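You operate a simulated robot arm through the tools that you are given. There is no shell and no other tool. Be economical: measure what you need, move in short steps, check, and stop when the job is done.

You are at the controls of a simulated two-armed robot. One attempt, no reset.

JOB
Put the green bottle in the cooler bag and zip it shut.
Fine: stand it upright; shut the lid; leave the other bottle. Set down upright: what you pick out.

It is judged by the outcome, as a careful person would: the job done as asked, and still so three seconds after it is handed in. It fails if anything else is knocked over, pushed out of place, dropped, spilled or broken. Lids that push on must go on centred and level and be pressed home; caps that screw on are set level and turned clockwise until they are tight.

ROBOT AND FRAMES
Two 7-joint arms with three-finger grippers on one trunk, on a base that drives. Base frame: it is fixed to the floor where the robot stands at the start and does not move with it; the origin is under the middle of the robot, x ahead of it, y to its left, z up; the surface under the hand at the start is at about z = 0.74. Lengths are in m, angles in rad, forces in N, time in s.
The left shoulder is at the start at [0.07, 0.146, 1.287], the right one opposite. With the tool pointing down near the work surface each hand reaches from about 0.1 to 0.62 m from the robot's upright axis, wherever it stands, measured 20 degrees to its own side. Places, roughly: bag lid [0.6, -0.1, 0.9]; bag zip [0.5, -0.2, 0.9]; inside of the cooler bag [0.6, -0.1, 0.7]. Payload 2.2 kg a hand.
The TCP of each hand is the grasp point between the finger pads, 0.028 m short of the fingertips. In the tool frame z runs along the fingers and y along their closing line. Largest opening 0.102 m; the body of the gripper starts 0.071 m behind the TCP.
Orientation is told as [roll, pitch, yaw] about the base's x, y, z axes, in that order, counted from this pose: with the fingers straight down and closing along the base's y, the tool's x points along the base's -x, its y along +y and its z along -z.

CONTROLS
- The arms move only by the tool arm_command. It takes "left_motion", "right_motion" or both (then of equal length, played together; a hand with none holds still); each is a list of rows, each a list of 7 numbers: the shift along the tool's x, y, z in cm, then the turn, a rotation vector about the tool's x, y, z in rad, then the finger opening in cm, from 0 to 10.2. In form: [[tx, ty, tz, wx, wy, wz, jaw], ...]. A call has 1 to 12 rows; each row is the pose to reach, as a shift and turn from the pose commanded when the call began, along the tool's axes at that moment. Rows are played at 5 a second. More than 0.05 m and 0.15 rad between two rows, or a gripper value outside its range, and nothing of the call is played. Where a pose cannot be reached the arm comes as near as it can. A force on the tool above 40 N (or 10 N above the force at the start of the call, whichever is more), or a blocked arm, ends the call early, and 0.2 s more pass. Each finger halts on what it meets, pressing with about 33 N; the grip force reading is that of the motor and also rises with nothing between the fingers. The clock runs only during rows and for 0.2 s after the last one: add rows that repeat a pose to give the fingers time. It gives the time, the measured TCP pose, the force on the tool (base axes), the opening and the grip force at its end, in the units of the frame above (readings bear some noise), with the torque about the TCP (base axes, N m) and any sound that the robot's microphone picked up.
- Cameras (640 x 400 px; columns grow to the right, rows downward): "scene" is now at [0.1295, 0.0012, 1.5065]; the picture's right is [0.12, -0.99, 0.00], its down [-0.62, -0.07, -0.78] and it looks along [0.78, 0.09, -0.62] (base axes); focal length 259 px, centre (320, 200). "left" rides on the left gripper at [0.072, 0.038, -0.086] in its tool frame; the picture's right is [-0.47, 0.89, 0.00], its down [-0.60, -0.32, -0.73] and it looks along [-0.65, -0.34, 0.68] (tool axes); focal length 256 px, centre (320, 200). "right" rides on the right gripper at [0.069, 0.044, -0.086] in its tool frame; the picture's right is [-0.53, 0.85, 0.00], its down [-0.58, -0.36, -0.73] and it looks along [-0.62, -0.39, 0.68] (tool axes); focal length 256 px, centre (320, 200). There is no depth. A picture from a camera that has moved, and an enlarged one, comes with that camera's place and axes in the base frame and with its lens. The place of the scene camera against the robot may be out by one fixed shift of up to 0.018 m in any direction.
- grab_frame(camera): a new picture of that camera. The clock stands still meanwhile.
- move_column(by): slides the trunk up (or, below 0, down) by that many m; the arms and the scene camera ride with it, the base frame stays. It gives what a move gives, with no picture.
- drive_base(legs): drives the robot by 1 to 6 legs, each [ahead, left, turn to the left] in m, m and rad, along the robot's own axes; the way and the turn of a leg run together, so that a leg with both is an arc; at most 1.5 m and 3.142 rad a leg. The arms and the cameras ride along, it lands a little off, and it stops where it bumps. It gives what a move gives.
- aim_head(pan, tilt): turns the head with the scene camera to pan (to the left, within 1.501 rad either way) and tilt (down, from -0.506 to 1.204), counted from straight ahead of the robot. It gives what a move gives.
- zoom(camera, box): a new picture of the part [left, top, right, bottom] of that camera's present view, enlarged. The clock stands still meanwhile.
- finish_job(): hands the job in; it is judged then, once.

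Work in short steps. Places have to be worked out from the pictures, the camera data and where the tool is seen: move nearer, look again, correct. Check each grasp and each placing, and mend what went wrong. You have 120 turns and 88 pictures in all, those below and enlarged ones among them. Open the grippers and draw the arms clear of the work before you hand the job in, unless the task says otherwise; then end with one line.

The tools are called after "Request:" as a command line: name --argument value ..., lists and objects as JSON in quotes. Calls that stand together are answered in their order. arm_command: Moves the arms, as the interface text tells. Its arguments: {"type":"object","properties":{"left_motion":{"type":"array","items":{"type":"array","items":{"type":"number"}}},"right_motion":{"type":"array","items":{"type":"array","items":{"type":"number"}}}},"required":[]} The other tools are called the same way: move_column (by) slides the trunk up or down; drive_base (legs) drives the base; aim_head (pan, tilt) turns the head that bears the scene camera; grab_frame (camera) takes a picture; zoom (camera, box) takes an enlarged picture of a part of a camera's view; finish_job () hands the job in.

At the start:

```text
time_s: 0.0
left_ee_pos: [0.5021, 0.207, 1.2323]
left_ee_rot: [0.001, -0.001, 0.001]
left_contact_force: [-0.9, 0.3, 0.1]
left_moment: [-0.02, -0.01, 0.04]
left_gripper_width: 0.1023
left_finger_force: 0.1
right_ee_pos: [0.4553, -0.1481, 1.2923]
right_ee_rot: [0.0, 0.001, 0.001]
right_contact_force: [0.0, -0.2, 0.3]
right_moment: [0.01, 0.04, -0.02]
right_gripper_width: 0.102
right_finger_force: 0.1
trunk travel left (down, up): [-0.825, 0.115]
robot x, y, heading: [0.0032, 0.0027, -0.002]
head pan, tilt: [0.117, 0.672]
```

scene: 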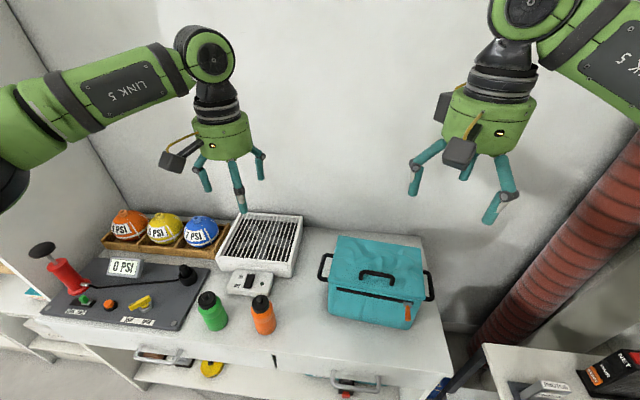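
right: 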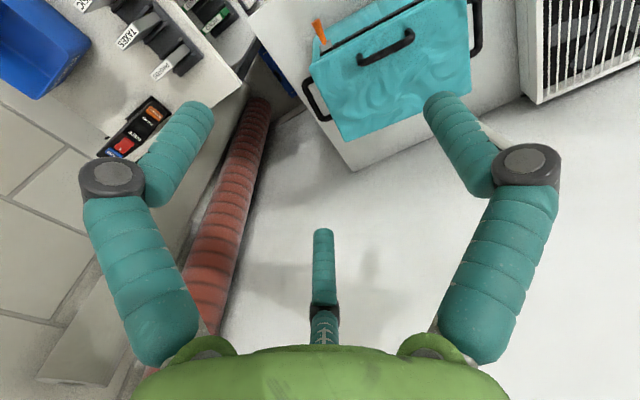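
left: 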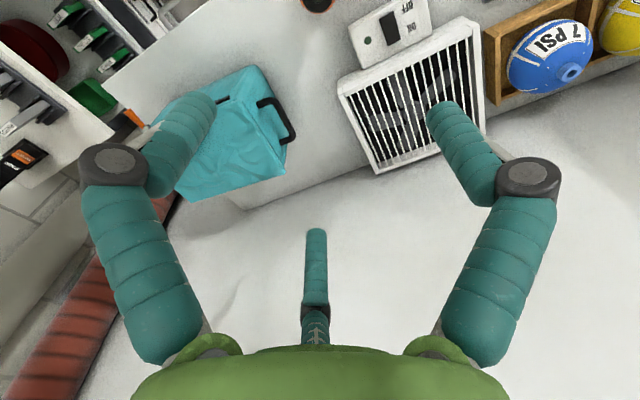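

I'll start by looking closely at the bag and the bottles.

Request:
zoom --camera "scene" --box '[300, 220, 460, 340]'

Request:
zoom --camera "scene" --box '[160, 250, 320, 350]'

```text
3.33 times, centred on (380, 280) of scene
camera zoom: at [0.1295, 0.0012, 1.5065], right [0.12, -0.99, 0.0], down [-0.62, -0.07, -0.78], along [0.78, 0.09, -0.62], focal length 864 px, centre (120, -67)
```

zoom: 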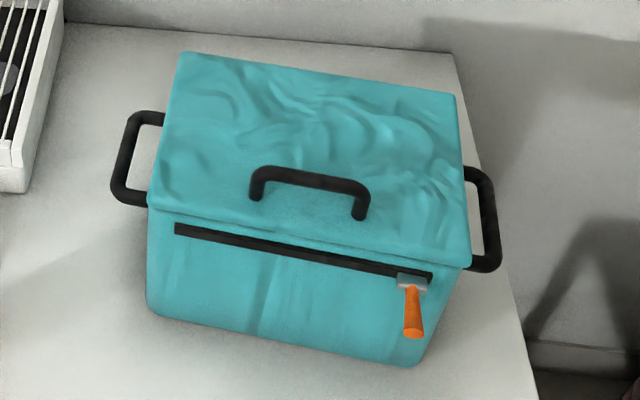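

```text
4.00 times, centred on (240, 300) of scene
camera zoom: at [0.1295, 0.0012, 1.5065], right [0.12, -0.99, 0.0], down [-0.62, -0.07, -0.78], along [0.78, 0.09, -0.62], focal length 1037 px, centre (640, -200)
```

zoom: 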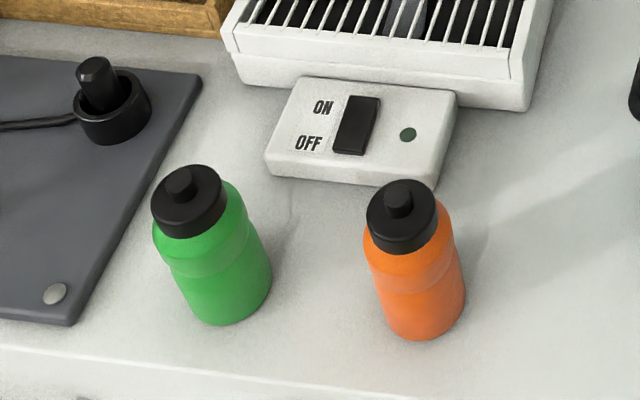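

The slider sits at the right end of the zip on the bag's front face. I'll bring the right hand back and down so its camera can see the zip and the lid edge up close.

Request:
arm_command --right_motion '[[1.5, 0.7, 4.1, 0, 0, 0, 10.2], [3, 1.4, 8.2, 0, 0, 0, 10.2], [4.5, 2.1, 12.3, 0, 0, 0, 10.2], [6, 2.8, 16.5, 0, 0, 0, 10.2], [7.5, 3.5, 20.7, 0, 0, 0, 10.2], [9, 4.2, 24.8, 0, 0, 0, 10.2], [10.5, 4.8, 29, 0, 0, 0, 10.2]]'

Request:
grab_frame --camera "right"

Request:
grab_frame --camera "scene"

```text
time_s: 1.6
left_ee_pos: [0.5025, 0.2069, 1.2351]
left_ee_rot: [0.0, 0.0, 0.004]
left_contact_force: [-0.4, 0.9, 0.3]
left_moment: [0.0, 0.02, 0.02]
left_gripper_width: 0.1019
left_finger_force: 0.0
right_ee_pos: [0.3514, -0.0984, 1.0025]
right_ee_rot: [0.001, -0.003, -0.001]
right_contact_force: [-0.3, -0.3, -1.0]
right_moment: [-0.04, -0.01, 0.03]
right_gripper_width: 0.102
right_finger_force: 0.0
trunk travel left (down, up): [-0.825, 0.115]
robot x, y, heading: [0.0015, -0.0001, -0.002]
head pan, tilt: [0.117, 0.672]
```

```text
82 pictures are left
camera right: at [0.2841, -0.0545, 1.0879], right [0.53, 0.84, 0.0], down [0.58, -0.37, 0.73], along [0.62, -0.39, -0.68], focal length 256 px, centre (320, 200)
```

right: 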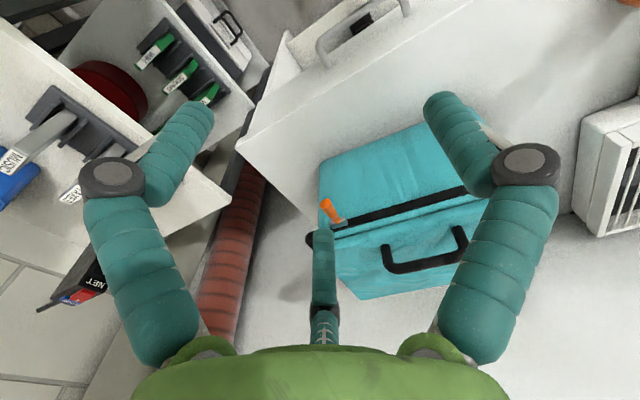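

```text
81 pictures are left
camera scene: at [0.1296, 0.0013, 1.5066], right [0.12, -0.99, 0.0], down [-0.62, -0.07, -0.78], along [0.78, 0.09, -0.62], focal length 259 px, centre (320, 200)
```

scene: 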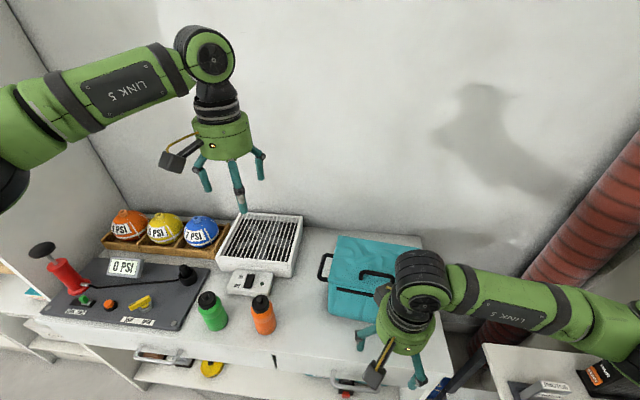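

The wrist picture is upside down, but the slider is visible, so I'll zoom on the zip.

Request:
zoom --camera "right" --box '[300, 170, 500, 300]'

```text
3.08 times, centred on (400, 235) of right
camera zoom: at [0.2841, -0.0545, 1.0879], right [0.53, 0.84, 0.0], down [0.58, -0.37, 0.73], along [0.62, -0.39, -0.68], focal length 788 px, centre (74, 92)
```

zoom: 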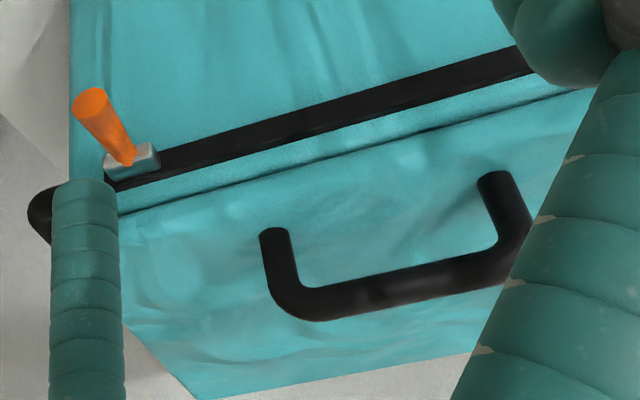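

The hand seems to carry three fingers in view. I'll close the right gripper to see how they really move.

Request:
arm_command --right_motion '[[0, 0, 0, 0, 0, 0, 2], [0, 0, 0, 0, 0, 0, 2], [0, 0, 0, 0, 0, 0, 2]]'

Request:
grab_frame --camera "right"

```text
time_s: 2.4
left_ee_pos: [0.5022, 0.2067, 1.2344]
left_ee_rot: [0.002, 0.002, 0.001]
left_contact_force: [0.4, 0.1, 0.1]
left_moment: [0.01, -0.01, 0.03]
left_gripper_width: 0.1021
left_finger_force: 0.0
right_ee_pos: [0.3508, -0.0987, 1.0018]
right_ee_rot: [0.0, 0.0, 0.0]
right_contact_force: [-0.4, 0.4, 0.6]
right_moment: [0.0, -0.03, 0.0]
right_gripper_width: 0.0199
right_finger_force: 0.1
trunk travel left (down, up): [-0.825, 0.115]
robot x, y, heading: [-0.0021, 0.0039, 0.005]
head pan, tilt: [0.117, 0.672]
```

```text
79 pictures are left
camera right: at [0.2842, -0.0547, 1.0882], right [0.53, 0.85, 0.0], down [0.58, -0.36, 0.73], along [0.62, -0.39, -0.68], focal length 256 px, centre (320, 200)
```

right: 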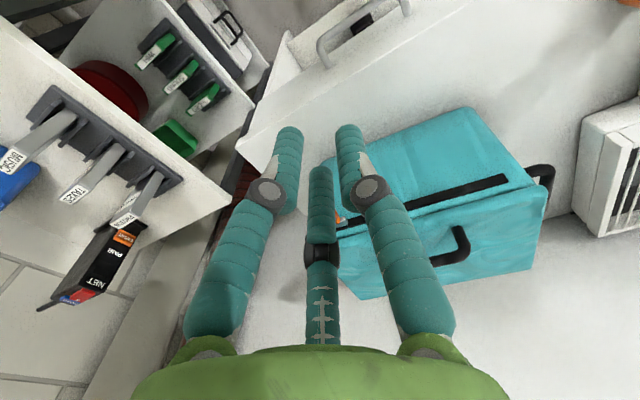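

Closing is centric: one finger on +y, two on −y. To grip the lid handle I need the tool's x along the bar, so a yaw of about 1.47. I'll move above the handle and turn, staying high.

Request:
arm_command --right_motion '[[-1.85, 0.1, -0.5, 0, 0, -0.134, 4], [-3.7, 0.2, -1, 0, 0, -0.268, 4], [-5.5, 0.3, -1.6, 0, 0, -0.402, 4], [-7.4, 0.4, -2.1, 0, 0, -0.536, 4], [-9.3, 0.5, -2.6, 0, 0, -0.67, 4], [-11.1, 0.5, -3.2, 0, 0, -0.804, 4], [-13, 0.6, -3.7, 0, 0, -0.938, 4], [-14.8, 0.6, -4.2, 0, 0, -1.072, 4], [-16.7, 0.7, -4.7, 0, 0, -1.206, 4], [-18.5, 0.8, -5.2, 0, 0, -1.34, 4], [-20.4, 0.85, -5.8, 0, 0, -1.474, 4]]'

Request:
grab_frame --camera "right"

Request:
grab_frame --camera "scene"

```text
time_s: 4.8
left_ee_pos: [0.4989, 0.2089, 1.236]
left_ee_rot: [-0.002, -0.004, 0.001]
left_contact_force: [-0.8, 0.4, 0.7]
left_moment: [-0.03, -0.09, 0.01]
left_gripper_width: 0.1017
left_finger_force: 0.1
right_ee_pos: [0.4417, -0.0774, 1.1187]
right_ee_rot: [-0.089, 0.01, 1.233]
right_contact_force: [-0.8, 0.2, -0.1]
right_moment: [-0.01, -0.03, 0.03]
right_gripper_width: 0.0398
right_finger_force: 0.0
right hand out of reach, approached as far as the arm can: row 8, 9, 10, 11
trunk travel left (down, up): [-0.825, 0.115]
robot x, y, heading: [-0.0051, -0.0, 0.003]
head pan, tilt: [0.117, 0.672]
```

```text
78 pictures are left
camera right: at [0.3724, -0.1243, 1.2], right [-0.62, 0.78, -0.08], down [0.47, 0.45, 0.76], along [0.63, 0.43, -0.65], focal length 256 px, centre (320, 200)
```

right: 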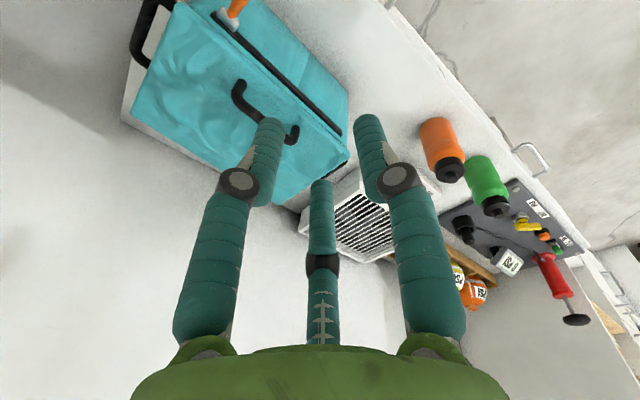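

```text
77 pictures are left
camera scene: at [0.1248, 0.0037, 1.5068], right [0.12, -0.99, 0.0], down [-0.61, -0.07, -0.79], along [0.78, 0.09, -0.62], focal length 259 px, centre (320, 200)
```

scene: 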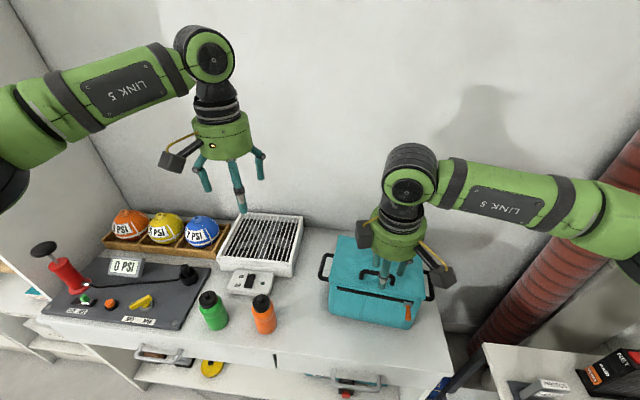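

The handle is beyond easy reach with that yaw, so I'll drive ahead a little. The hands are well above everything.

Request:
drive_base --legs '[[0.12, -0.03, 0]]'

Request:
grab_frame --camera "scene"

```text
time_s: 6.0
left_ee_pos: [0.6171, 0.1786, 1.2358]
left_ee_rot: [-0.002, -0.004, 0.003]
left_contact_force: [0.5, 0.0, -0.3]
left_moment: [-0.05, -0.04, 0.01]
left_gripper_width: 0.1019
left_finger_force: 0.1
right_ee_pos: [0.5606, -0.1076, 1.1182]
right_ee_rot: [-0.092, 0.007, 1.235]
right_contact_force: [-0.2, 0.2, 1.0]
right_moment: [0.01, -0.02, 0.0]
right_gripper_width: 0.0401
right_finger_force: 0.0
trunk travel left (down, up): [-0.825, 0.115]
robot x, y, heading: [0.1208, -0.0301, -0.001]
head pan, tilt: [0.117, 0.672]
```

```text
76 pictures are left
camera scene: at [0.244, -0.0276, 1.5069], right [0.12, -0.99, 0.0], down [-0.62, -0.07, -0.78], along [0.78, 0.09, -0.62], focal length 259 px, centre (320, 200)
```

scene: 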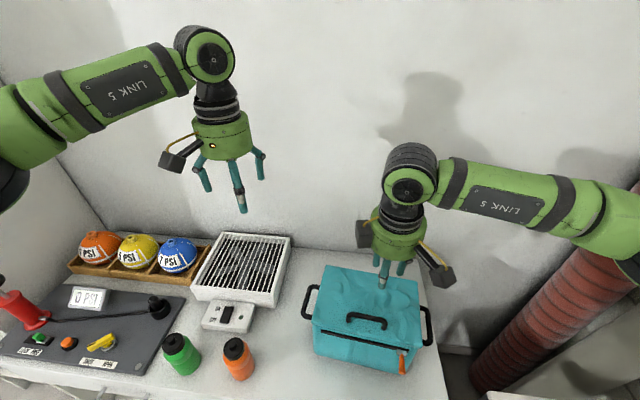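

A null move will show which pose the controller counts from.

Request:
arm_command --right_motion '[[0, 0, 0, 0, 0, 0, 4], [0, 0, 0, 0, 0, 0, 4]]'

```text
time_s: 6.7
left_ee_pos: [0.6203, 0.1778, 1.235]
left_ee_rot: [-0.001, -0.001, 0.003]
left_contact_force: [-0.4, -0.1, -0.1]
left_moment: [-0.01, -0.02, 0.01]
left_gripper_width: 0.102
left_finger_force: 0.0
right_ee_pos: [0.5624, -0.108, 1.1172]
right_ee_rot: [-0.089, 0.007, 1.234]
right_contact_force: [-0.7, 0.1, 0.7]
right_moment: [-0.02, -0.02, -0.02]
right_gripper_width: 0.0401
right_finger_force: 0.0
trunk travel left (down, up): [-0.825, 0.115]
robot x, y, heading: [0.1192, -0.0288, 0.003]
head pan, tilt: [0.117, 0.672]
```

The moves count from the actual pose. I'll level the hand, finish the yaw and descend to about z 1.05.

Request:
arm_command --right_motion '[[-0.3, 0.2, 3.3, -0.045, 0, -0.12, 4], [-0.7, 0.4, 6.7, -0.089, -0.007, -0.24, 4], [-0.7, 0.4, 6.7, -0.089, -0.007, -0.24, 4]]'

Request:
grab_frame --camera "right"

```text
time_s: 7.5
left_ee_pos: [0.6211, 0.1768, 1.2342]
left_ee_rot: [0.0, -0.001, 0.003]
left_contact_force: [-0.5, 0.4, -0.4]
left_moment: [0.02, 0.01, 0.02]
left_gripper_width: 0.1018
left_finger_force: 0.2
right_ee_pos: [0.5544, -0.1347, 1.0855]
right_ee_rot: [-0.169, 0.043, 1.304]
right_contact_force: [-0.2, 0.1, 1.3]
right_moment: [0.03, 0.01, -0.02]
right_gripper_width: 0.0398
right_finger_force: 0.0
right hand out of reach, approached as far as the arm can: row 1, 2, 3
trunk travel left (down, up): [-0.825, 0.115]
robot x, y, heading: [0.1193, -0.0277, -0.0]
head pan, tilt: [0.117, 0.672]
```

```text
75 pictures are left
camera right: at [0.4831, -0.1827, 1.165], right [-0.66, 0.73, -0.16], down [0.39, 0.53, 0.76], along [0.64, 0.44, -0.63], focal length 256 px, centre (320, 200)
```

right: 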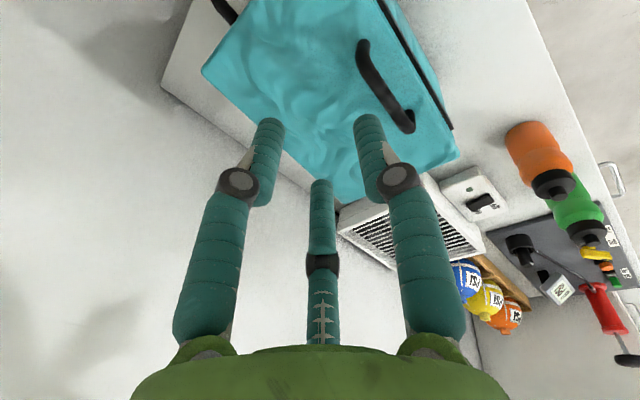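

That yaw direction runs into a joint limit. I'll try the opposite yaw (about −1.6). I'll raise the hand and unwind to yaw 0 first.

Request:
arm_command --right_motion '[[0, 0, -1, -0.017, 0.007, 0.13, 4], [0, 0, -2, -0.034, 0.015, 0.26, 4], [0, 0, -3, -0.052, 0.022, 0.39, 4], [0, 0, -4, -0.069, 0.029, 0.52, 4], [0, 0, -4, -0.086, 0.036, 0.65, 4], [0, 0, -4, -0.103, 0.044, 0.78, 4], [0, 0, -4, -0.12, 0.051, 0.91, 4], [0, 0, -4, -0.138, 0.058, 1.04, 4], [0, 0, -4, -0.155, 0.066, 1.17, 4], [0, 0, -4, -0.172, 0.073, 1.304, 4]]'

```text
time_s: 9.7
left_ee_pos: [0.6213, 0.1777, 1.2343]
left_ee_rot: [0.001, 0.001, 0.005]
left_contact_force: [0.7, 0.2, -1.1]
left_moment: [-0.01, 0.0, 0.01]
left_gripper_width: 0.1019
left_finger_force: 0.0
right_ee_pos: [0.5477, -0.132, 1.1245]
right_ee_rot: [0.001, 0.001, -0.003]
right_contact_force: [-0.5, 0.7, 0.5]
right_moment: [-0.01, 0.0, 0.0]
right_gripper_width: 0.04
right_finger_force: 0.1
trunk travel left (down, up): [-0.825, 0.115]
robot x, y, heading: [0.1146, -0.0264, 0.003]
head pan, tilt: [0.117, 0.672]
```

Level at yaw 0 now. Turning to yaw −1.667, with a small shift over the handle.

Request:
arm_command --right_motion '[[-0.1, 0.3, 0, 0, 0, 0.139, 4], [-0.3, 0.6, 0, 0, 0, 0.278, 4], [-0.5, 0.9, 0, 0, 0, 0.417, 4], [-0.6, 1.2, 0, 0, 0, 0.556, 4], [-0.8, 1.5, 0, 0, 0, 0.695, 4], [-0.9, 1.8, 0, 0, 0, 0.834, 4], [-1.0, 2.1, 0, 0, 0, 0.973, 4], [-1.2, 2.4, 0, 0, 0, 1.112, 4], [-1.3, 2.6, 0, 0, 0, 1.251, 4], [-1.5, 2.8, 0, 0, 0, 1.39, 4], [-1.6, 3.0, 0, 0, 0, 1.529, 4], [-1.7, 3.2, 0, 0, 0, 1.667, 4]]'

Request:
grab_frame --camera "right"

```text
time_s: 12.2
left_ee_pos: [0.6208, 0.1769, 1.2345]
left_ee_rot: [0.002, 0.0, 0.004]
left_contact_force: [0.7, 0.8, -0.2]
left_moment: [-0.02, -0.01, -0.05]
left_gripper_width: 0.1023
left_finger_force: 0.0
right_ee_pos: [0.5656, -0.0995, 1.1256]
right_ee_rot: [-0.003, -0.001, -1.672]
right_contact_force: [0.3, 1.2, 0.7]
right_moment: [-0.01, 0.02, 0.01]
right_gripper_width: 0.0402
right_finger_force: 0.1
trunk travel left (down, up): [-0.825, 0.115]
robot x, y, heading: [0.1189, -0.0323, -0.004]
head pan, tilt: [0.117, 0.672]
```

```text
74 pictures are left
camera right: at [0.6171, -0.0356, 1.2099], right [0.79, -0.62, 0.0], down [-0.42, -0.54, 0.73], along [-0.45, -0.58, -0.68], focal length 256 px, centre (320, 200)
```

right: 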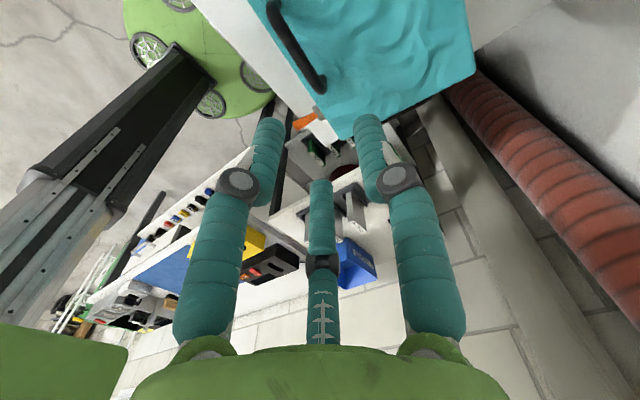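

This orientation is reachable. The handle bar triangulates to about (0.553, −0.085, 0.95), so I'll go above it and look again.

Request:
arm_command --right_motion '[[0.6, -0.6, 3, 0, 0, 0, 4], [1.3, -1.2, 6, 0, 0, 0, 5], [1.3, -1.2, 8.5, 0, 0, 0, 5], [1.3, -1.2, 8.5, 0, 0, 0, 5]]'

Request:
grab_frame --camera "right"

Request:
zoom --camera "scene" --box '[300, 220, 460, 380]'

```text
time_s: 13.2
left_ee_pos: [0.6205, 0.1775, 1.2344]
left_ee_rot: [0.0, 0.0, 0.005]
left_contact_force: [-0.6, -0.5, -0.3]
left_moment: [0.01, -0.02, -0.02]
left_gripper_width: 0.1019
left_finger_force: 0.1
right_ee_pos: [0.554, -0.0854, 1.0407]
right_ee_rot: [-0.002, -0.002, -1.666]
right_contact_force: [0.4, -0.4, 0.8]
right_moment: [-0.04, -0.03, 0.0]
right_gripper_width: 0.0502
right_finger_force: 0.2
trunk travel left (down, up): [-0.825, 0.115]
robot x, y, heading: [0.1173, -0.0282, 0.003]
head pan, tilt: [0.117, 0.672]
```

```text
73 pictures are left
camera right: at [0.6051, -0.021, 1.1265], right [0.79, -0.61, 0.0], down [-0.42, -0.54, 0.73], along [-0.45, -0.58, -0.68], focal length 256 px, centre (320, 200)
```

right: 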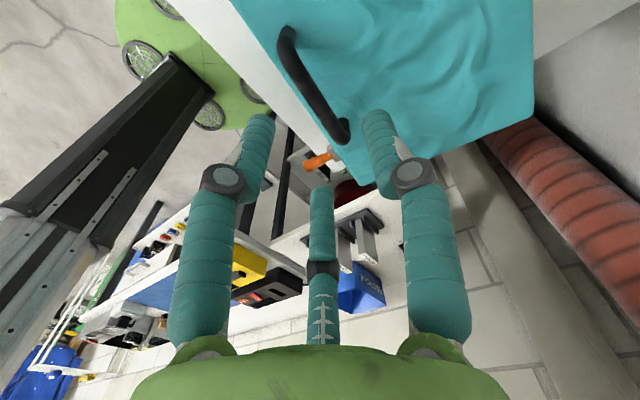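

```text
2.50 times, centred on (380, 300) of scene
camera zoom: at [0.2479, -0.0288, 1.5065], right [0.12, -0.99, 0.0], down [-0.62, -0.07, -0.78], along [0.78, 0.09, -0.62], focal length 648 px, centre (170, -50)
```

zoom: 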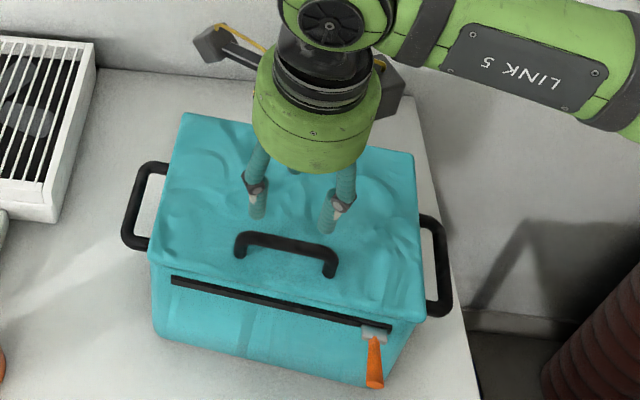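

The bar centre is at about (0.551, −0.082), nearly under the TCP. I'll descend with the fingers straddling it to z ≈ 0.962.

Request:
arm_command --right_motion '[[0.2, -0.3, 3, 0, 0, 0, 5], [0.3, -0.3, 6, 0, 0, 0, 5], [0.3, -0.3, 7.8, 0, 0, 0, 5], [0.3, -0.3, 7.8, 0, 0, 0, 5]]'

Request:
grab_frame --camera "right"

Request:
zoom --camera "scene" --box '[320, 260, 420, 340]'

```text
time_s: 14.2
left_ee_pos: [0.621, 0.1775, 1.2337]
left_ee_rot: [0.001, 0.001, 0.004]
left_contact_force: [0.0, -0.2, -0.4]
left_moment: [-0.01, 0.02, -0.01]
left_gripper_width: 0.1019
left_finger_force: 0.0
right_ee_pos: [0.5513, -0.0831, 0.9624]
right_ee_rot: [0.0, 0.001, -1.666]
right_contact_force: [-0.6, 0.1, -0.4]
right_moment: [0.0, 0.03, 0.01]
right_gripper_width: 0.0497
right_finger_force: 0.0
trunk travel left (down, up): [-0.825, 0.115]
robot x, y, heading: [0.1213, -0.0279, 0.001]
head pan, tilt: [0.117, 0.672]
```

```text
71 pictures are left
camera right: at [0.6019, -0.0184, 1.0477], right [0.79, -0.61, 0.0], down [-0.42, -0.54, 0.73], along [-0.45, -0.58, -0.68], focal length 256 px, centre (320, 200)
```

right: 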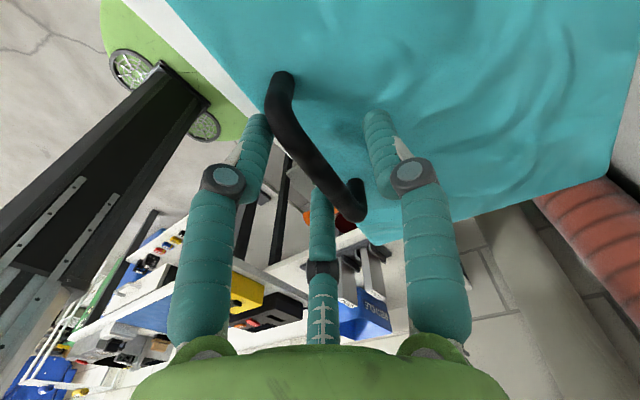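

```text
5.00 times, centred on (370, 300) of scene
camera zoom: at [0.2479, -0.0286, 1.5065], right [0.12, -0.99, 0.0], down [-0.62, -0.07, -0.78], along [0.78, 0.09, -0.62], focal length 1296 px, centre (70, -300)
```

zoom: 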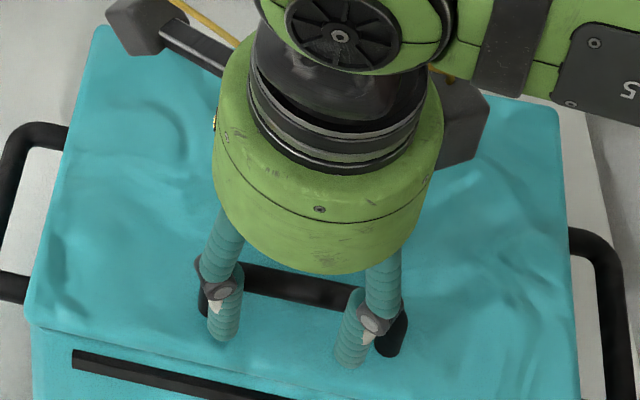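

The bar lies between the fingers at about z 0.944. I'll lower 1.2 cm more and close.

Request:
arm_command --right_motion '[[0, 0, 1.2, 0, 0, 0, 5], [0, 0, 1.2, 0, 0, 0, 3], [0, 0, 1.2, 0, 0, 0, 0], [0, 0, 1.2, 0, 0, 0, 0], [0, 0, 1.2, 0, 0, 0, 0]]'

Request:
grab_frame --camera "right"

```text
time_s: 15.4
left_ee_pos: [0.6199, 0.1772, 1.2346]
left_ee_rot: [0.001, -0.001, 0.003]
left_contact_force: [-0.1, -0.4, -0.1]
left_moment: [0.02, 0.01, 0.03]
left_gripper_width: 0.1019
left_finger_force: 0.1
right_ee_pos: [0.5488, -0.0837, 0.9503]
right_ee_rot: [-0.002, 0.001, -1.668]
right_contact_force: [-3.1, -3.9, 2.2]
right_moment: [-0.06, 0.0, -0.29]
right_gripper_width: 0.0179
right_finger_force: 32.6
trunk travel left (down, up): [-0.825, 0.115]
robot x, y, heading: [0.1176, -0.0299, 0.002]
head pan, tilt: [0.117, 0.672]
```

```text
69 pictures are left
camera right: at [0.6011, -0.0188, 1.036], right [0.79, -0.61, 0.0], down [-0.42, -0.54, 0.73], along [-0.45, -0.58, -0.68], focal length 256 px, centre (320, 200)
```

right: 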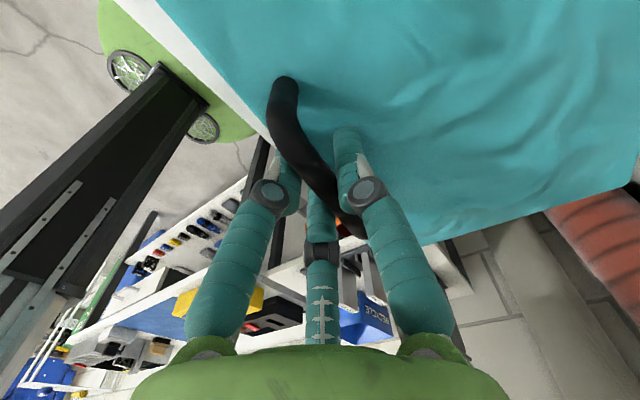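

The bar is gripped (1.8 cm, 33 N). I'll try a small lift to learn whether the lid is zipped.

Request:
arm_command --right_motion '[[0, 0, -0.5, 0, 0, 0, 0], [0, 0, -1.0, -0.04, 0, 0, 0], [0, 0, -1.5, -0.09, 0, 0, 0], [0, 0, -1.5, -0.09, 0, 0, 0]]'

Request:
zoom --camera "scene" --box '[300, 240, 460, 380]'

```text
time_s: 16.4
left_ee_pos: [0.6225, 0.1764, 1.2337]
left_ee_rot: [-0.001, 0.001, 0.003]
left_contact_force: [0.0, 0.0, 1.0]
left_moment: [0.01, 0.01, -0.02]
left_gripper_width: 0.1021
left_finger_force: 0.0
right_ee_pos: [0.5512, -0.0816, 0.9625]
right_ee_rot: [0.087, -0.001, -1.667]
right_contact_force: [0.8, 0.2, -6.4]
right_moment: [0.1, 0.62, 0.02]
right_gripper_width: 0.0177
right_finger_force: 32.9
trunk travel left (down, up): [-0.825, 0.115]
robot x, y, heading: [0.1179, -0.0338, -0.001]
head pan, tilt: [0.117, 0.672]
```

```text
2.86 times, centred on (380, 310) of scene
camera zoom: at [0.2498, -0.0286, 1.5063], right [0.12, -0.99, 0.0], down [-0.62, -0.07, -0.78], along [0.78, 0.09, -0.62], focal length 741 px, centre (149, -114)
```

zoom: 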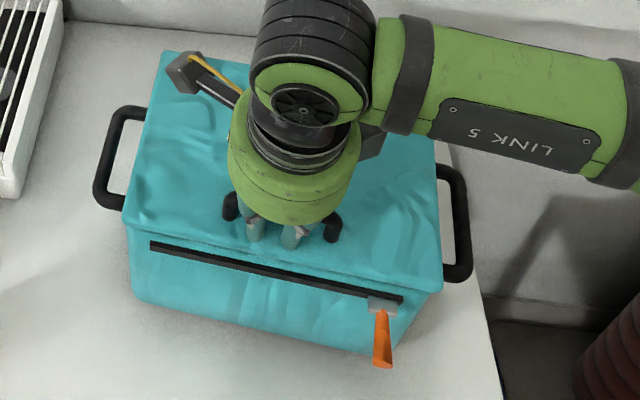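

The whole bag came up 1.2 cm, since the slider and the back corner both shifted in the image. So the zip is shut with the slider at the right end. I'll lower the bag back and release.

Request:
arm_command --right_motion '[[0, 0, 0.5, 0.05, 0, 0, 0], [0, 0.02, 1.0, 0.09, 0, 0, 0], [0, 0.05, 1.4, 0.09, 0, 0, 0], [0, 0.05, 1.5, 0.09, 0, 0, 0], [0, 0.05, 1.5, 0.09, 0, 0, 2.5], [0, 0.05, 1.5, 0.09, 0, 0, 5], [0, 0.05, 1.5, 0.09, 0, 0, 5]]'

Request:
zoom --camera "scene" --box '[252, 220, 508, 380]'

```text
time_s: 18.1
left_ee_pos: [0.6206, 0.1776, 1.2325]
left_ee_rot: [0.0, 0.0, 0.002]
left_contact_force: [0.1, -1.1, -0.3]
left_moment: [0.0, 0.01, 0.04]
left_gripper_width: 0.1019
left_finger_force: 0.1
right_ee_pos: [0.553, -0.0829, 0.9493]
right_ee_rot: [-0.002, -0.001, -1.669]
right_contact_force: [0.7, 0.5, -0.1]
right_moment: [-0.05, 0.0, 0.0]
right_gripper_width: 0.0498
right_finger_force: 0.0
trunk travel left (down, up): [-0.825, 0.115]
robot x, y, heading: [0.119, -0.0302, 0.003]
head pan, tilt: [0.117, 0.672]
```

```text
2.50 times, centred on (380, 300) of scene
camera zoom: at [0.2479, -0.0286, 1.5065], right [0.12, -0.99, 0.0], down [-0.62, -0.07, -0.78], along [0.78, 0.09, -0.62], focal length 648 px, centre (170, -50)
```

zoom: 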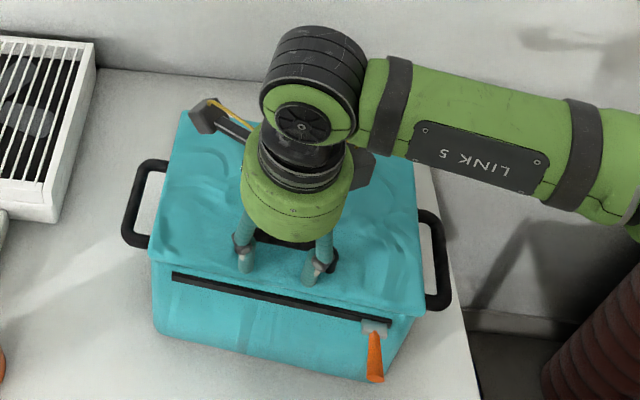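

The bag is back in its place. The pull tab triangulates as sticking out about 4 cm toward the robot, from (0.528, −0.18, 0.874) to (0.49, −0.175, 0.871). I'll raise the right hand off the handle, then turn back to yaw 0 in front of the bag.

Request:
arm_command --right_motion '[[0, 0, -4, 0, 0, 0, 5], [0, 0, -8, 0, 0, 0, 5]]'

Request:
arm_command --right_motion '[[-0.9, -1, 0, 0, 0, -0.139, 5], [-1.8, -2, 0, 0, 0, -0.278, 5], [-2.7, -3, 0, 0, 0, -0.417, 5], [-3.5, -4, 0, 0, 0, -0.556, 5], [-4.4, -5, 0, 0, 0, -0.695, 5], [-5.3, -6, 0, 0, 0, -0.834, 5], [-6.2, -7.1, 0, 0, 0, -0.974, 5], [-7.1, -8.1, 0, 0, 0, -1.113, 5], [-8, -9.1, 0, 0, 0, -1.252, 5], [-8.8, -10.2, 0, 0, 0, -1.391, 5], [-9.7, -11.2, 0, 0, 0, -1.53, 5], [-10.6, -12.3, 0, 0, 0, -1.669, 5]]'

```text
time_s: 18.6
left_ee_pos: [0.6205, 0.1781, 1.2347]
left_ee_rot: [-0.002, 0.0, 0.003]
left_contact_force: [0.1, 0.0, 0.2]
left_moment: [0.05, 0.01, 0.02]
left_gripper_width: 0.1019
left_finger_force: 0.0
right_ee_pos: [0.5536, -0.083, 1.0287]
right_ee_rot: [-0.003, -0.003, -1.667]
right_contact_force: [0.1, -0.1, -0.5]
right_moment: [-0.02, -0.04, -0.03]
right_gripper_width: 0.0498
right_finger_force: 0.0
trunk travel left (down, up): [-0.825, 0.115]
robot x, y, heading: [0.1199, -0.0302, 0.0]
head pan, tilt: [0.117, 0.672]
```

```text
time_s: 21.2
left_ee_pos: [0.6198, 0.1767, 1.2343]
left_ee_rot: [0.002, 0.0, 0.003]
left_contact_force: [-0.5, 0.1, 0.3]
left_moment: [0.01, -0.04, 0.0]
left_gripper_width: 0.1018
left_finger_force: 0.1
right_ee_pos: [0.4195, -0.1777, 1.0304]
right_ee_rot: [0.0, 0.0, 0.004]
right_contact_force: [-1.1, 0.7, 0.3]
right_moment: [0.02, -0.01, 0.03]
right_gripper_width: 0.0502
right_finger_force: 0.0
trunk travel left (down, up): [-0.825, 0.115]
robot x, y, heading: [0.1197, -0.031, 0.004]
head pan, tilt: [0.117, 0.672]
```

Now I tilt the fingers forward by about 0.75 rad and lower to just before the tab.

Request:
arm_command --right_motion '[[0, 0, 2, 0, -0.125, 0, 5], [0, 0, 4, 0, -0.25, 0, 5], [0, 0, 6, 0, -0.375, 0, 5], [0, 0, 8, 0, -0.5, 0, 5], [0, 0, 10, 0, -0.625, 0, 5], [0, 0, 10, 0, -0.75, 0, 5], [0, 0, 10, 0, -0.75, 0, 5]]'

Request:
grab_frame --camera "right"

Request:
grab_frame --camera "scene"

```text
time_s: 22.9
left_ee_pos: [0.6209, 0.1773, 1.233]
left_ee_rot: [-0.001, -0.001, 0.004]
left_contact_force: [1.1, 0.0, 0.8]
left_moment: [0.01, -0.03, 0.0]
left_gripper_width: 0.102
left_finger_force: 0.1
right_ee_pos: [0.438, -0.168, 0.9318]
right_ee_rot: [0.0, -0.499, 0.002]
right_contact_force: [-0.4, 0.2, 0.4]
right_moment: [-0.01, 0.01, 0.03]
right_gripper_width: 0.0502
right_finger_force: 0.2
right hand out of reach, approached as far as the arm can: row 1, 2, 3, 4, 5, 6, 7
trunk travel left (down, up): [-0.825, 0.115]
robot x, y, heading: [0.1193, -0.0316, 0.001]
head pan, tilt: [0.117, 0.672]
```

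```text
66 pictures are left
camera right: at [0.3372, -0.1239, 0.9737], right [0.47, 0.85, 0.26], down [0.16, -0.36, 0.92], along [0.87, -0.39, -0.3], focal length 256 px, centre (320, 200)
```

right: 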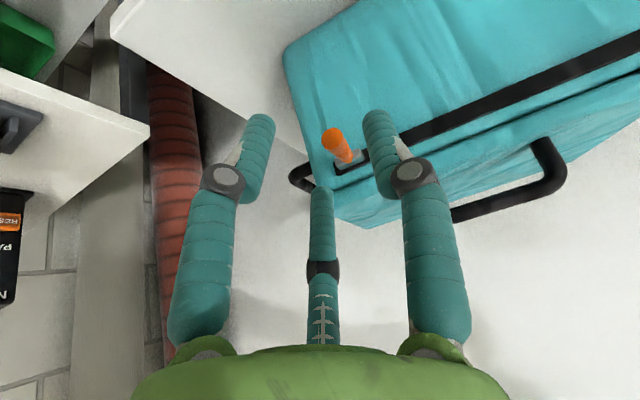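

```text
65 pictures are left
camera scene: at [0.2478, -0.0287, 1.5065], right [0.12, -0.99, 0.0], down [-0.62, -0.07, -0.78], along [0.78, 0.09, -0.62], focal length 259 px, centre (320, 200)
```

scene: 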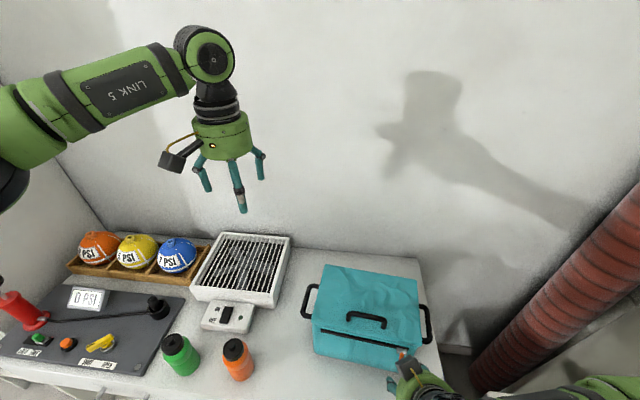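

A tilt of 0.5 is what the arm gives, and that is enough. The tab centre is at about (0.508, −0.173, 0.877). I'll approach to about 3.5 cm short and check the alignment.

Request:
arm_command --right_motion '[[-1.3, -0.2, 2.2, 0, 0, 0, 3.5], [-2.6, -0.4, 4.4, 0, 0, 0, 3.5], [-2.6, -0.4, 4.4, 0, 0, 0, 3.5]]'

Request:
grab_frame --camera "right"

```text
time_s: 23.6
left_ee_pos: [0.618, 0.1768, 1.235]
left_ee_rot: [-0.003, -0.003, 0.004]
left_contact_force: [0.1, -0.4, -0.3]
left_moment: [-0.01, 0.04, -0.02]
left_gripper_width: 0.1021
left_finger_force: 0.1
right_ee_pos: [0.4828, -0.1714, 0.9057]
right_ee_rot: [0.001, -0.507, 0.002]
right_contact_force: [0.1, 1.1, 16.7]
right_moment: [-0.13, -0.42, 0.08]
right_gripper_width: 0.0432
right_finger_force: 4.1
trunk travel left (down, up): [-0.825, 0.115]
robot x, y, heading: [0.1185, -0.03, 0.003]
head pan, tilt: [0.117, 0.672]
```

```text
64 pictures are left
camera right: at [0.3825, -0.1265, 0.9484], right [0.47, 0.85, 0.26], down [0.15, -0.36, 0.92], along [0.87, -0.39, -0.3], focal length 256 px, centre (320, 200)
```

right: 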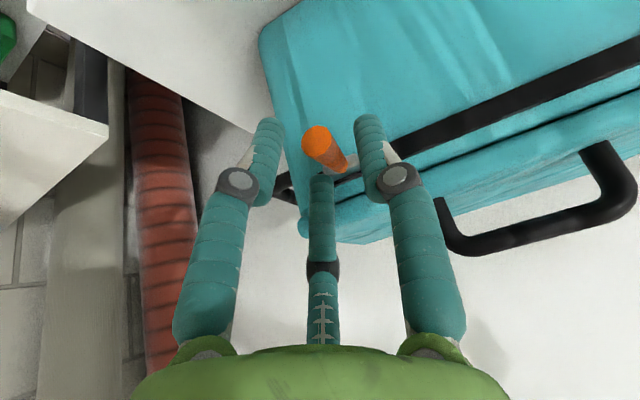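

A finger met the tab (16.7 N upward), because the two −y fingers leave a gap that is off-centre. I'll back off and roll the hand about its own axis by 0.52, so two fingers straddle the tab on the wall side and one sits at its tip.

Request:
arm_command --right_motion '[[0, 0, -2, 0, 0, 0, 5], [0, 0, -4, 0, 0, 0, 5], [0, 0, -4, 0, 0, 0.13, 5], [0, 0, -4, 0, 0, 0.26, 5], [0, 0, -4, 0, 0, 0.39, 5], [0, 0, -4, 0, 0, 0.52, 5], [0, 0, -4, 0, 0, 0.52, 5]]'

Request:
grab_frame --camera "right"

Request:
zoom --camera "scene" --box '[252, 220, 508, 380]'

```text
time_s: 25.2
left_ee_pos: [0.6213, 0.1762, 1.2345]
left_ee_rot: [0.0, 0.001, 0.003]
left_contact_force: [0.5, -1.0, -0.3]
left_moment: [-0.01, -0.02, 0.05]
left_gripper_width: 0.1019
left_finger_force: 0.0
right_ee_pos: [0.4622, -0.1709, 0.9411]
right_ee_rot: [0.262, -0.426, -0.577]
right_contact_force: [-0.3, -0.4, 0.1]
right_moment: [0.0, 0.0, 0.0]
right_gripper_width: 0.05
right_finger_force: 0.1
trunk travel left (down, up): [-0.825, 0.115]
robot x, y, heading: [0.1203, -0.0271, 0.002]
head pan, tilt: [0.117, 0.672]
```

```text
63 pictures are left
camera right: at [0.3889, -0.0994, 0.9976], right [0.78, 0.47, 0.42], down [-0.07, -0.6, 0.79], along [0.63, -0.65, -0.44], focal length 256 px, centre (320, 200)
```

right: 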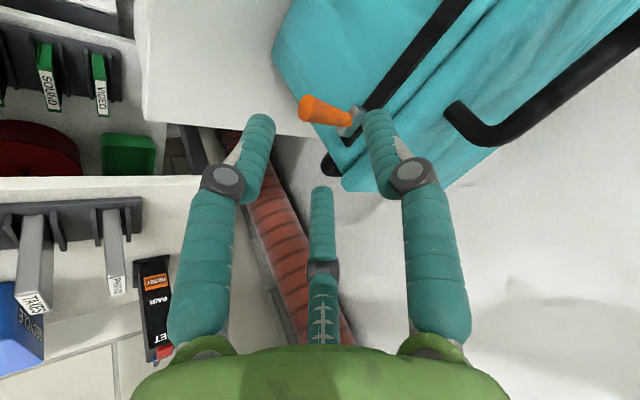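

```text
2.50 times, centred on (380, 300) of scene
camera zoom: at [0.248, -0.0287, 1.5065], right [0.12, -0.99, 0.0], down [-0.62, -0.07, -0.78], along [0.78, 0.09, -0.62], focal length 648 px, centre (170, -50)
```

zoom: 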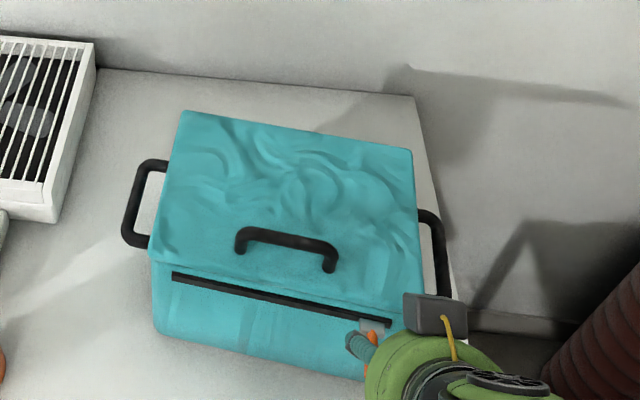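

The tab now triangulates consistently: tip (0.481, −0.167, 0.887), base (0.524, −0.170, 0.884). I'll advance along the tool to straddle it.

Request:
arm_command --right_motion '[[-0.2, 0.25, 2.2, 0, 0, 0, 5], [-0.4, 0.5, 4.4, 0, 0, 0, 5], [-0.4, 0.5, 6.2, 0, 0, 0, 5], [-0.4, 0.5, 6.2, 0, 0, 0, 5]]'

Request:
grab_frame --camera "right"

```text
time_s: 26.2
left_ee_pos: [0.6197, 0.1771, 1.2341]
left_ee_rot: [-0.001, -0.001, 0.003]
left_contact_force: [0.4, -0.1, 0.2]
left_moment: [0.0, -0.01, -0.02]
left_gripper_width: 0.1021
left_finger_force: 0.0
right_ee_pos: [0.4963, -0.1701, 0.8887]
right_ee_rot: [0.264, -0.429, -0.576]
right_contact_force: [-2.2, -0.7, 1.5]
right_moment: [0.0, -0.02, -0.1]
right_gripper_width: 0.0504
right_finger_force: 0.5
trunk travel left (down, up): [-0.825, 0.115]
robot x, y, heading: [0.1155, -0.0306, 0.002]
head pan, tilt: [0.117, 0.672]
```

```text
61 pictures are left
camera right: at [0.4235, -0.098, 0.9449], right [0.78, 0.47, 0.42], down [-0.07, -0.6, 0.8], along [0.63, -0.65, -0.44], focal length 256 px, centre (320, 200)
```

right: 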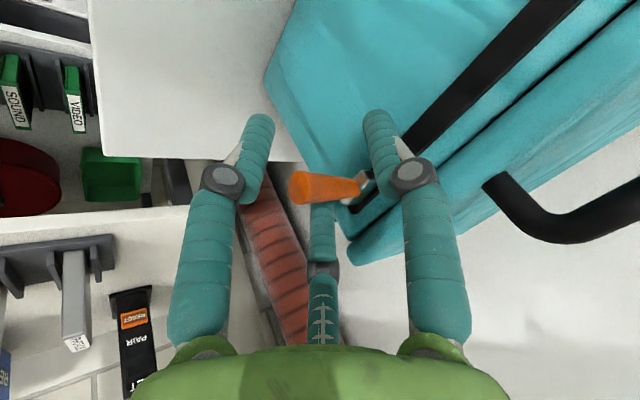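

The tab is caged between the fingers. Closing on it.

Request:
arm_command --right_motion '[[0, 0, 0, 0, 0, 0, 3.5], [0, 0, 0, 0, 0, 0, 2], [0, 0, 0, 0, 0, 0, 0.5], [0, 0, 0, 0, 0, 0, 0.5]]'

Request:
grab_frame --camera "right"

```text
time_s: 27.2
left_ee_pos: [0.6211, 0.1773, 1.2342]
left_ee_rot: [0.0, 0.001, 0.003]
left_contact_force: [-0.5, 0.3, 0.0]
left_moment: [-0.01, -0.03, -0.02]
left_gripper_width: 0.1021
left_finger_force: 0.0
right_ee_pos: [0.4966, -0.1706, 0.8894]
right_ee_rot: [0.264, -0.428, -0.578]
right_contact_force: [-1.5, -0.5, -0.4]
right_moment: [0.06, -0.01, -0.03]
right_gripper_width: 0.0135
right_finger_force: 33.1
trunk travel left (down, up): [-0.825, 0.115]
robot x, y, heading: [0.1176, -0.029, 0.003]
head pan, tilt: [0.117, 0.672]
```

```text
60 pictures are left
camera right: at [0.4233, -0.0978, 0.9453], right [0.78, 0.47, 0.42], down [-0.07, -0.6, 0.8], along [0.63, -0.65, -0.44], focal length 256 px, centre (320, 200)
```

right: 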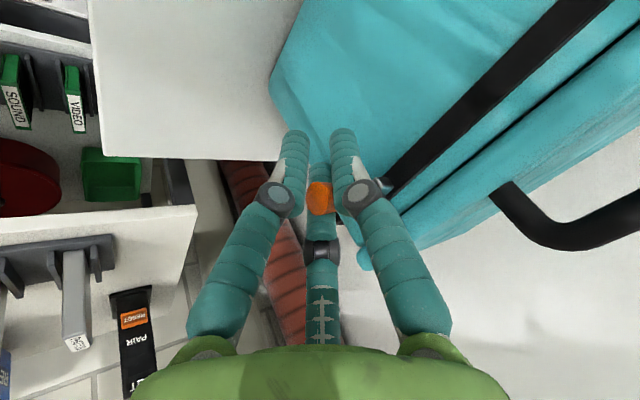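

Gripped (1.35 cm). Pulling gently along the zip to the left, 4 cm.

Request:
arm_command --right_motion '[[0.4, 0.92, 0.06, 0, 0, 0, 0.5], [0.8, 1.83, 0.12, 0, 0, 0, 0.5], [1.2, 2.75, 0.17, 0, 0, 0, 0.5], [1.6, 3.66, 0.23, 0, 0, 0, 0.5], [1.6, 3.66, 0.23, 0, 0, 0, 0.5]]'

Request:
zoom --camera "scene" --box '[252, 220, 508, 380]'

```text
time_s: 28.4
left_ee_pos: [0.6214, 0.1782, 1.2339]
left_ee_rot: [0.0, 0.0, 0.004]
left_contact_force: [-0.1, 0.0, 0.4]
left_moment: [-0.01, 0.04, 0.01]
left_gripper_width: 0.102
left_finger_force: 0.1
right_ee_pos: [0.5031, -0.1298, 0.8896]
right_ee_rot: [0.263, -0.426, -0.577]
right_contact_force: [-1.2, -0.1, -0.2]
right_moment: [0.04, 0.31, 0.03]
right_gripper_width: 0.0132
right_finger_force: 32.6
trunk travel left (down, up): [-0.825, 0.115]
robot x, y, heading: [0.1171, -0.0255, 0.001]
head pan, tilt: [0.117, 0.672]
```

```text
2.50 times, centred on (380, 300) of scene
camera zoom: at [0.2481, -0.0288, 1.5065], right [0.12, -0.99, 0.0], down [-0.62, -0.07, -0.78], along [0.78, 0.09, -0.62], focal length 648 px, centre (170, -50)
```

zoom: 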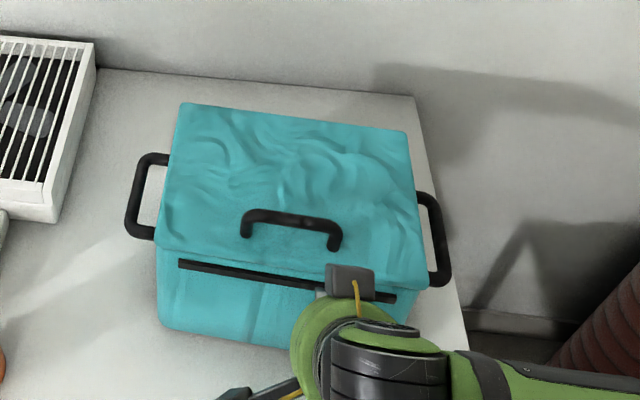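

The bag turned a little. I'll check with the wrist camera where the slider is relative to the bag.

Request:
grab_frame --camera "right"

```text
58 pictures are left
camera right: at [0.4291, -0.057, 0.9458], right [0.78, 0.47, 0.42], down [-0.07, -0.6, 0.8], along [0.63, -0.65, -0.44], focal length 256 px, centre (320, 200)
```

right: 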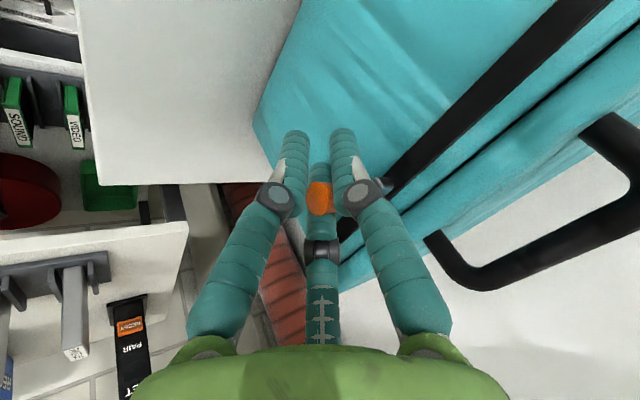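

The slider has travelled along the zip, but the bag also swung to nearly square. I'll continue straight along +y without pushing in, and check.

Request:
arm_command --right_motion '[[0.5, 0.87, 0, 0, 0, 0, 0.5], [1.0, 1.74, 0, 0, 0, 0, 0.5], [1.5, 2.6, 0, 0, 0, 0, 0.5], [2.0, 3.47, 0, 0, 0, 0, 0.5], [2.0, 3.47, 0, 0, 0, 0, 0.5]]'

Request:
zoom --camera "scene" --box '[252, 220, 508, 380]'

```text
time_s: 29.6
left_ee_pos: [0.6216, 0.1777, 1.2342]
left_ee_rot: [0.001, 0.001, 0.003]
left_contact_force: [-0.2, 0.8, -0.1]
left_moment: [0.0, 0.01, 0.01]
left_gripper_width: 0.1019
left_finger_force: 0.0
right_ee_pos: [0.5029, -0.089, 0.889]
right_ee_rot: [0.265, -0.427, -0.575]
right_contact_force: [0.2, 1.0, 0.6]
right_moment: [-0.01, 0.22, -0.02]
right_gripper_width: 0.0132
right_finger_force: 33.5
trunk travel left (down, up): [-0.825, 0.115]
robot x, y, heading: [0.123, -0.0334, 0.003]
head pan, tilt: [0.117, 0.672]
```

```text
2.50 times, centred on (380, 300) of scene
camera zoom: at [0.2483, -0.0286, 1.5065], right [0.12, -0.99, 0.0], down [-0.62, -0.07, -0.78], along [0.78, 0.09, -0.62], focal length 648 px, centre (170, -50)
```

zoom: 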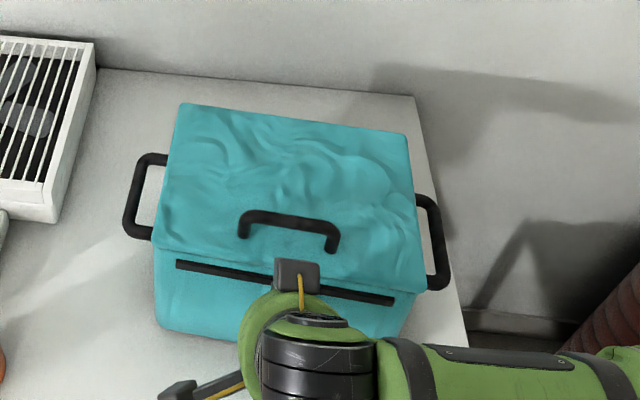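

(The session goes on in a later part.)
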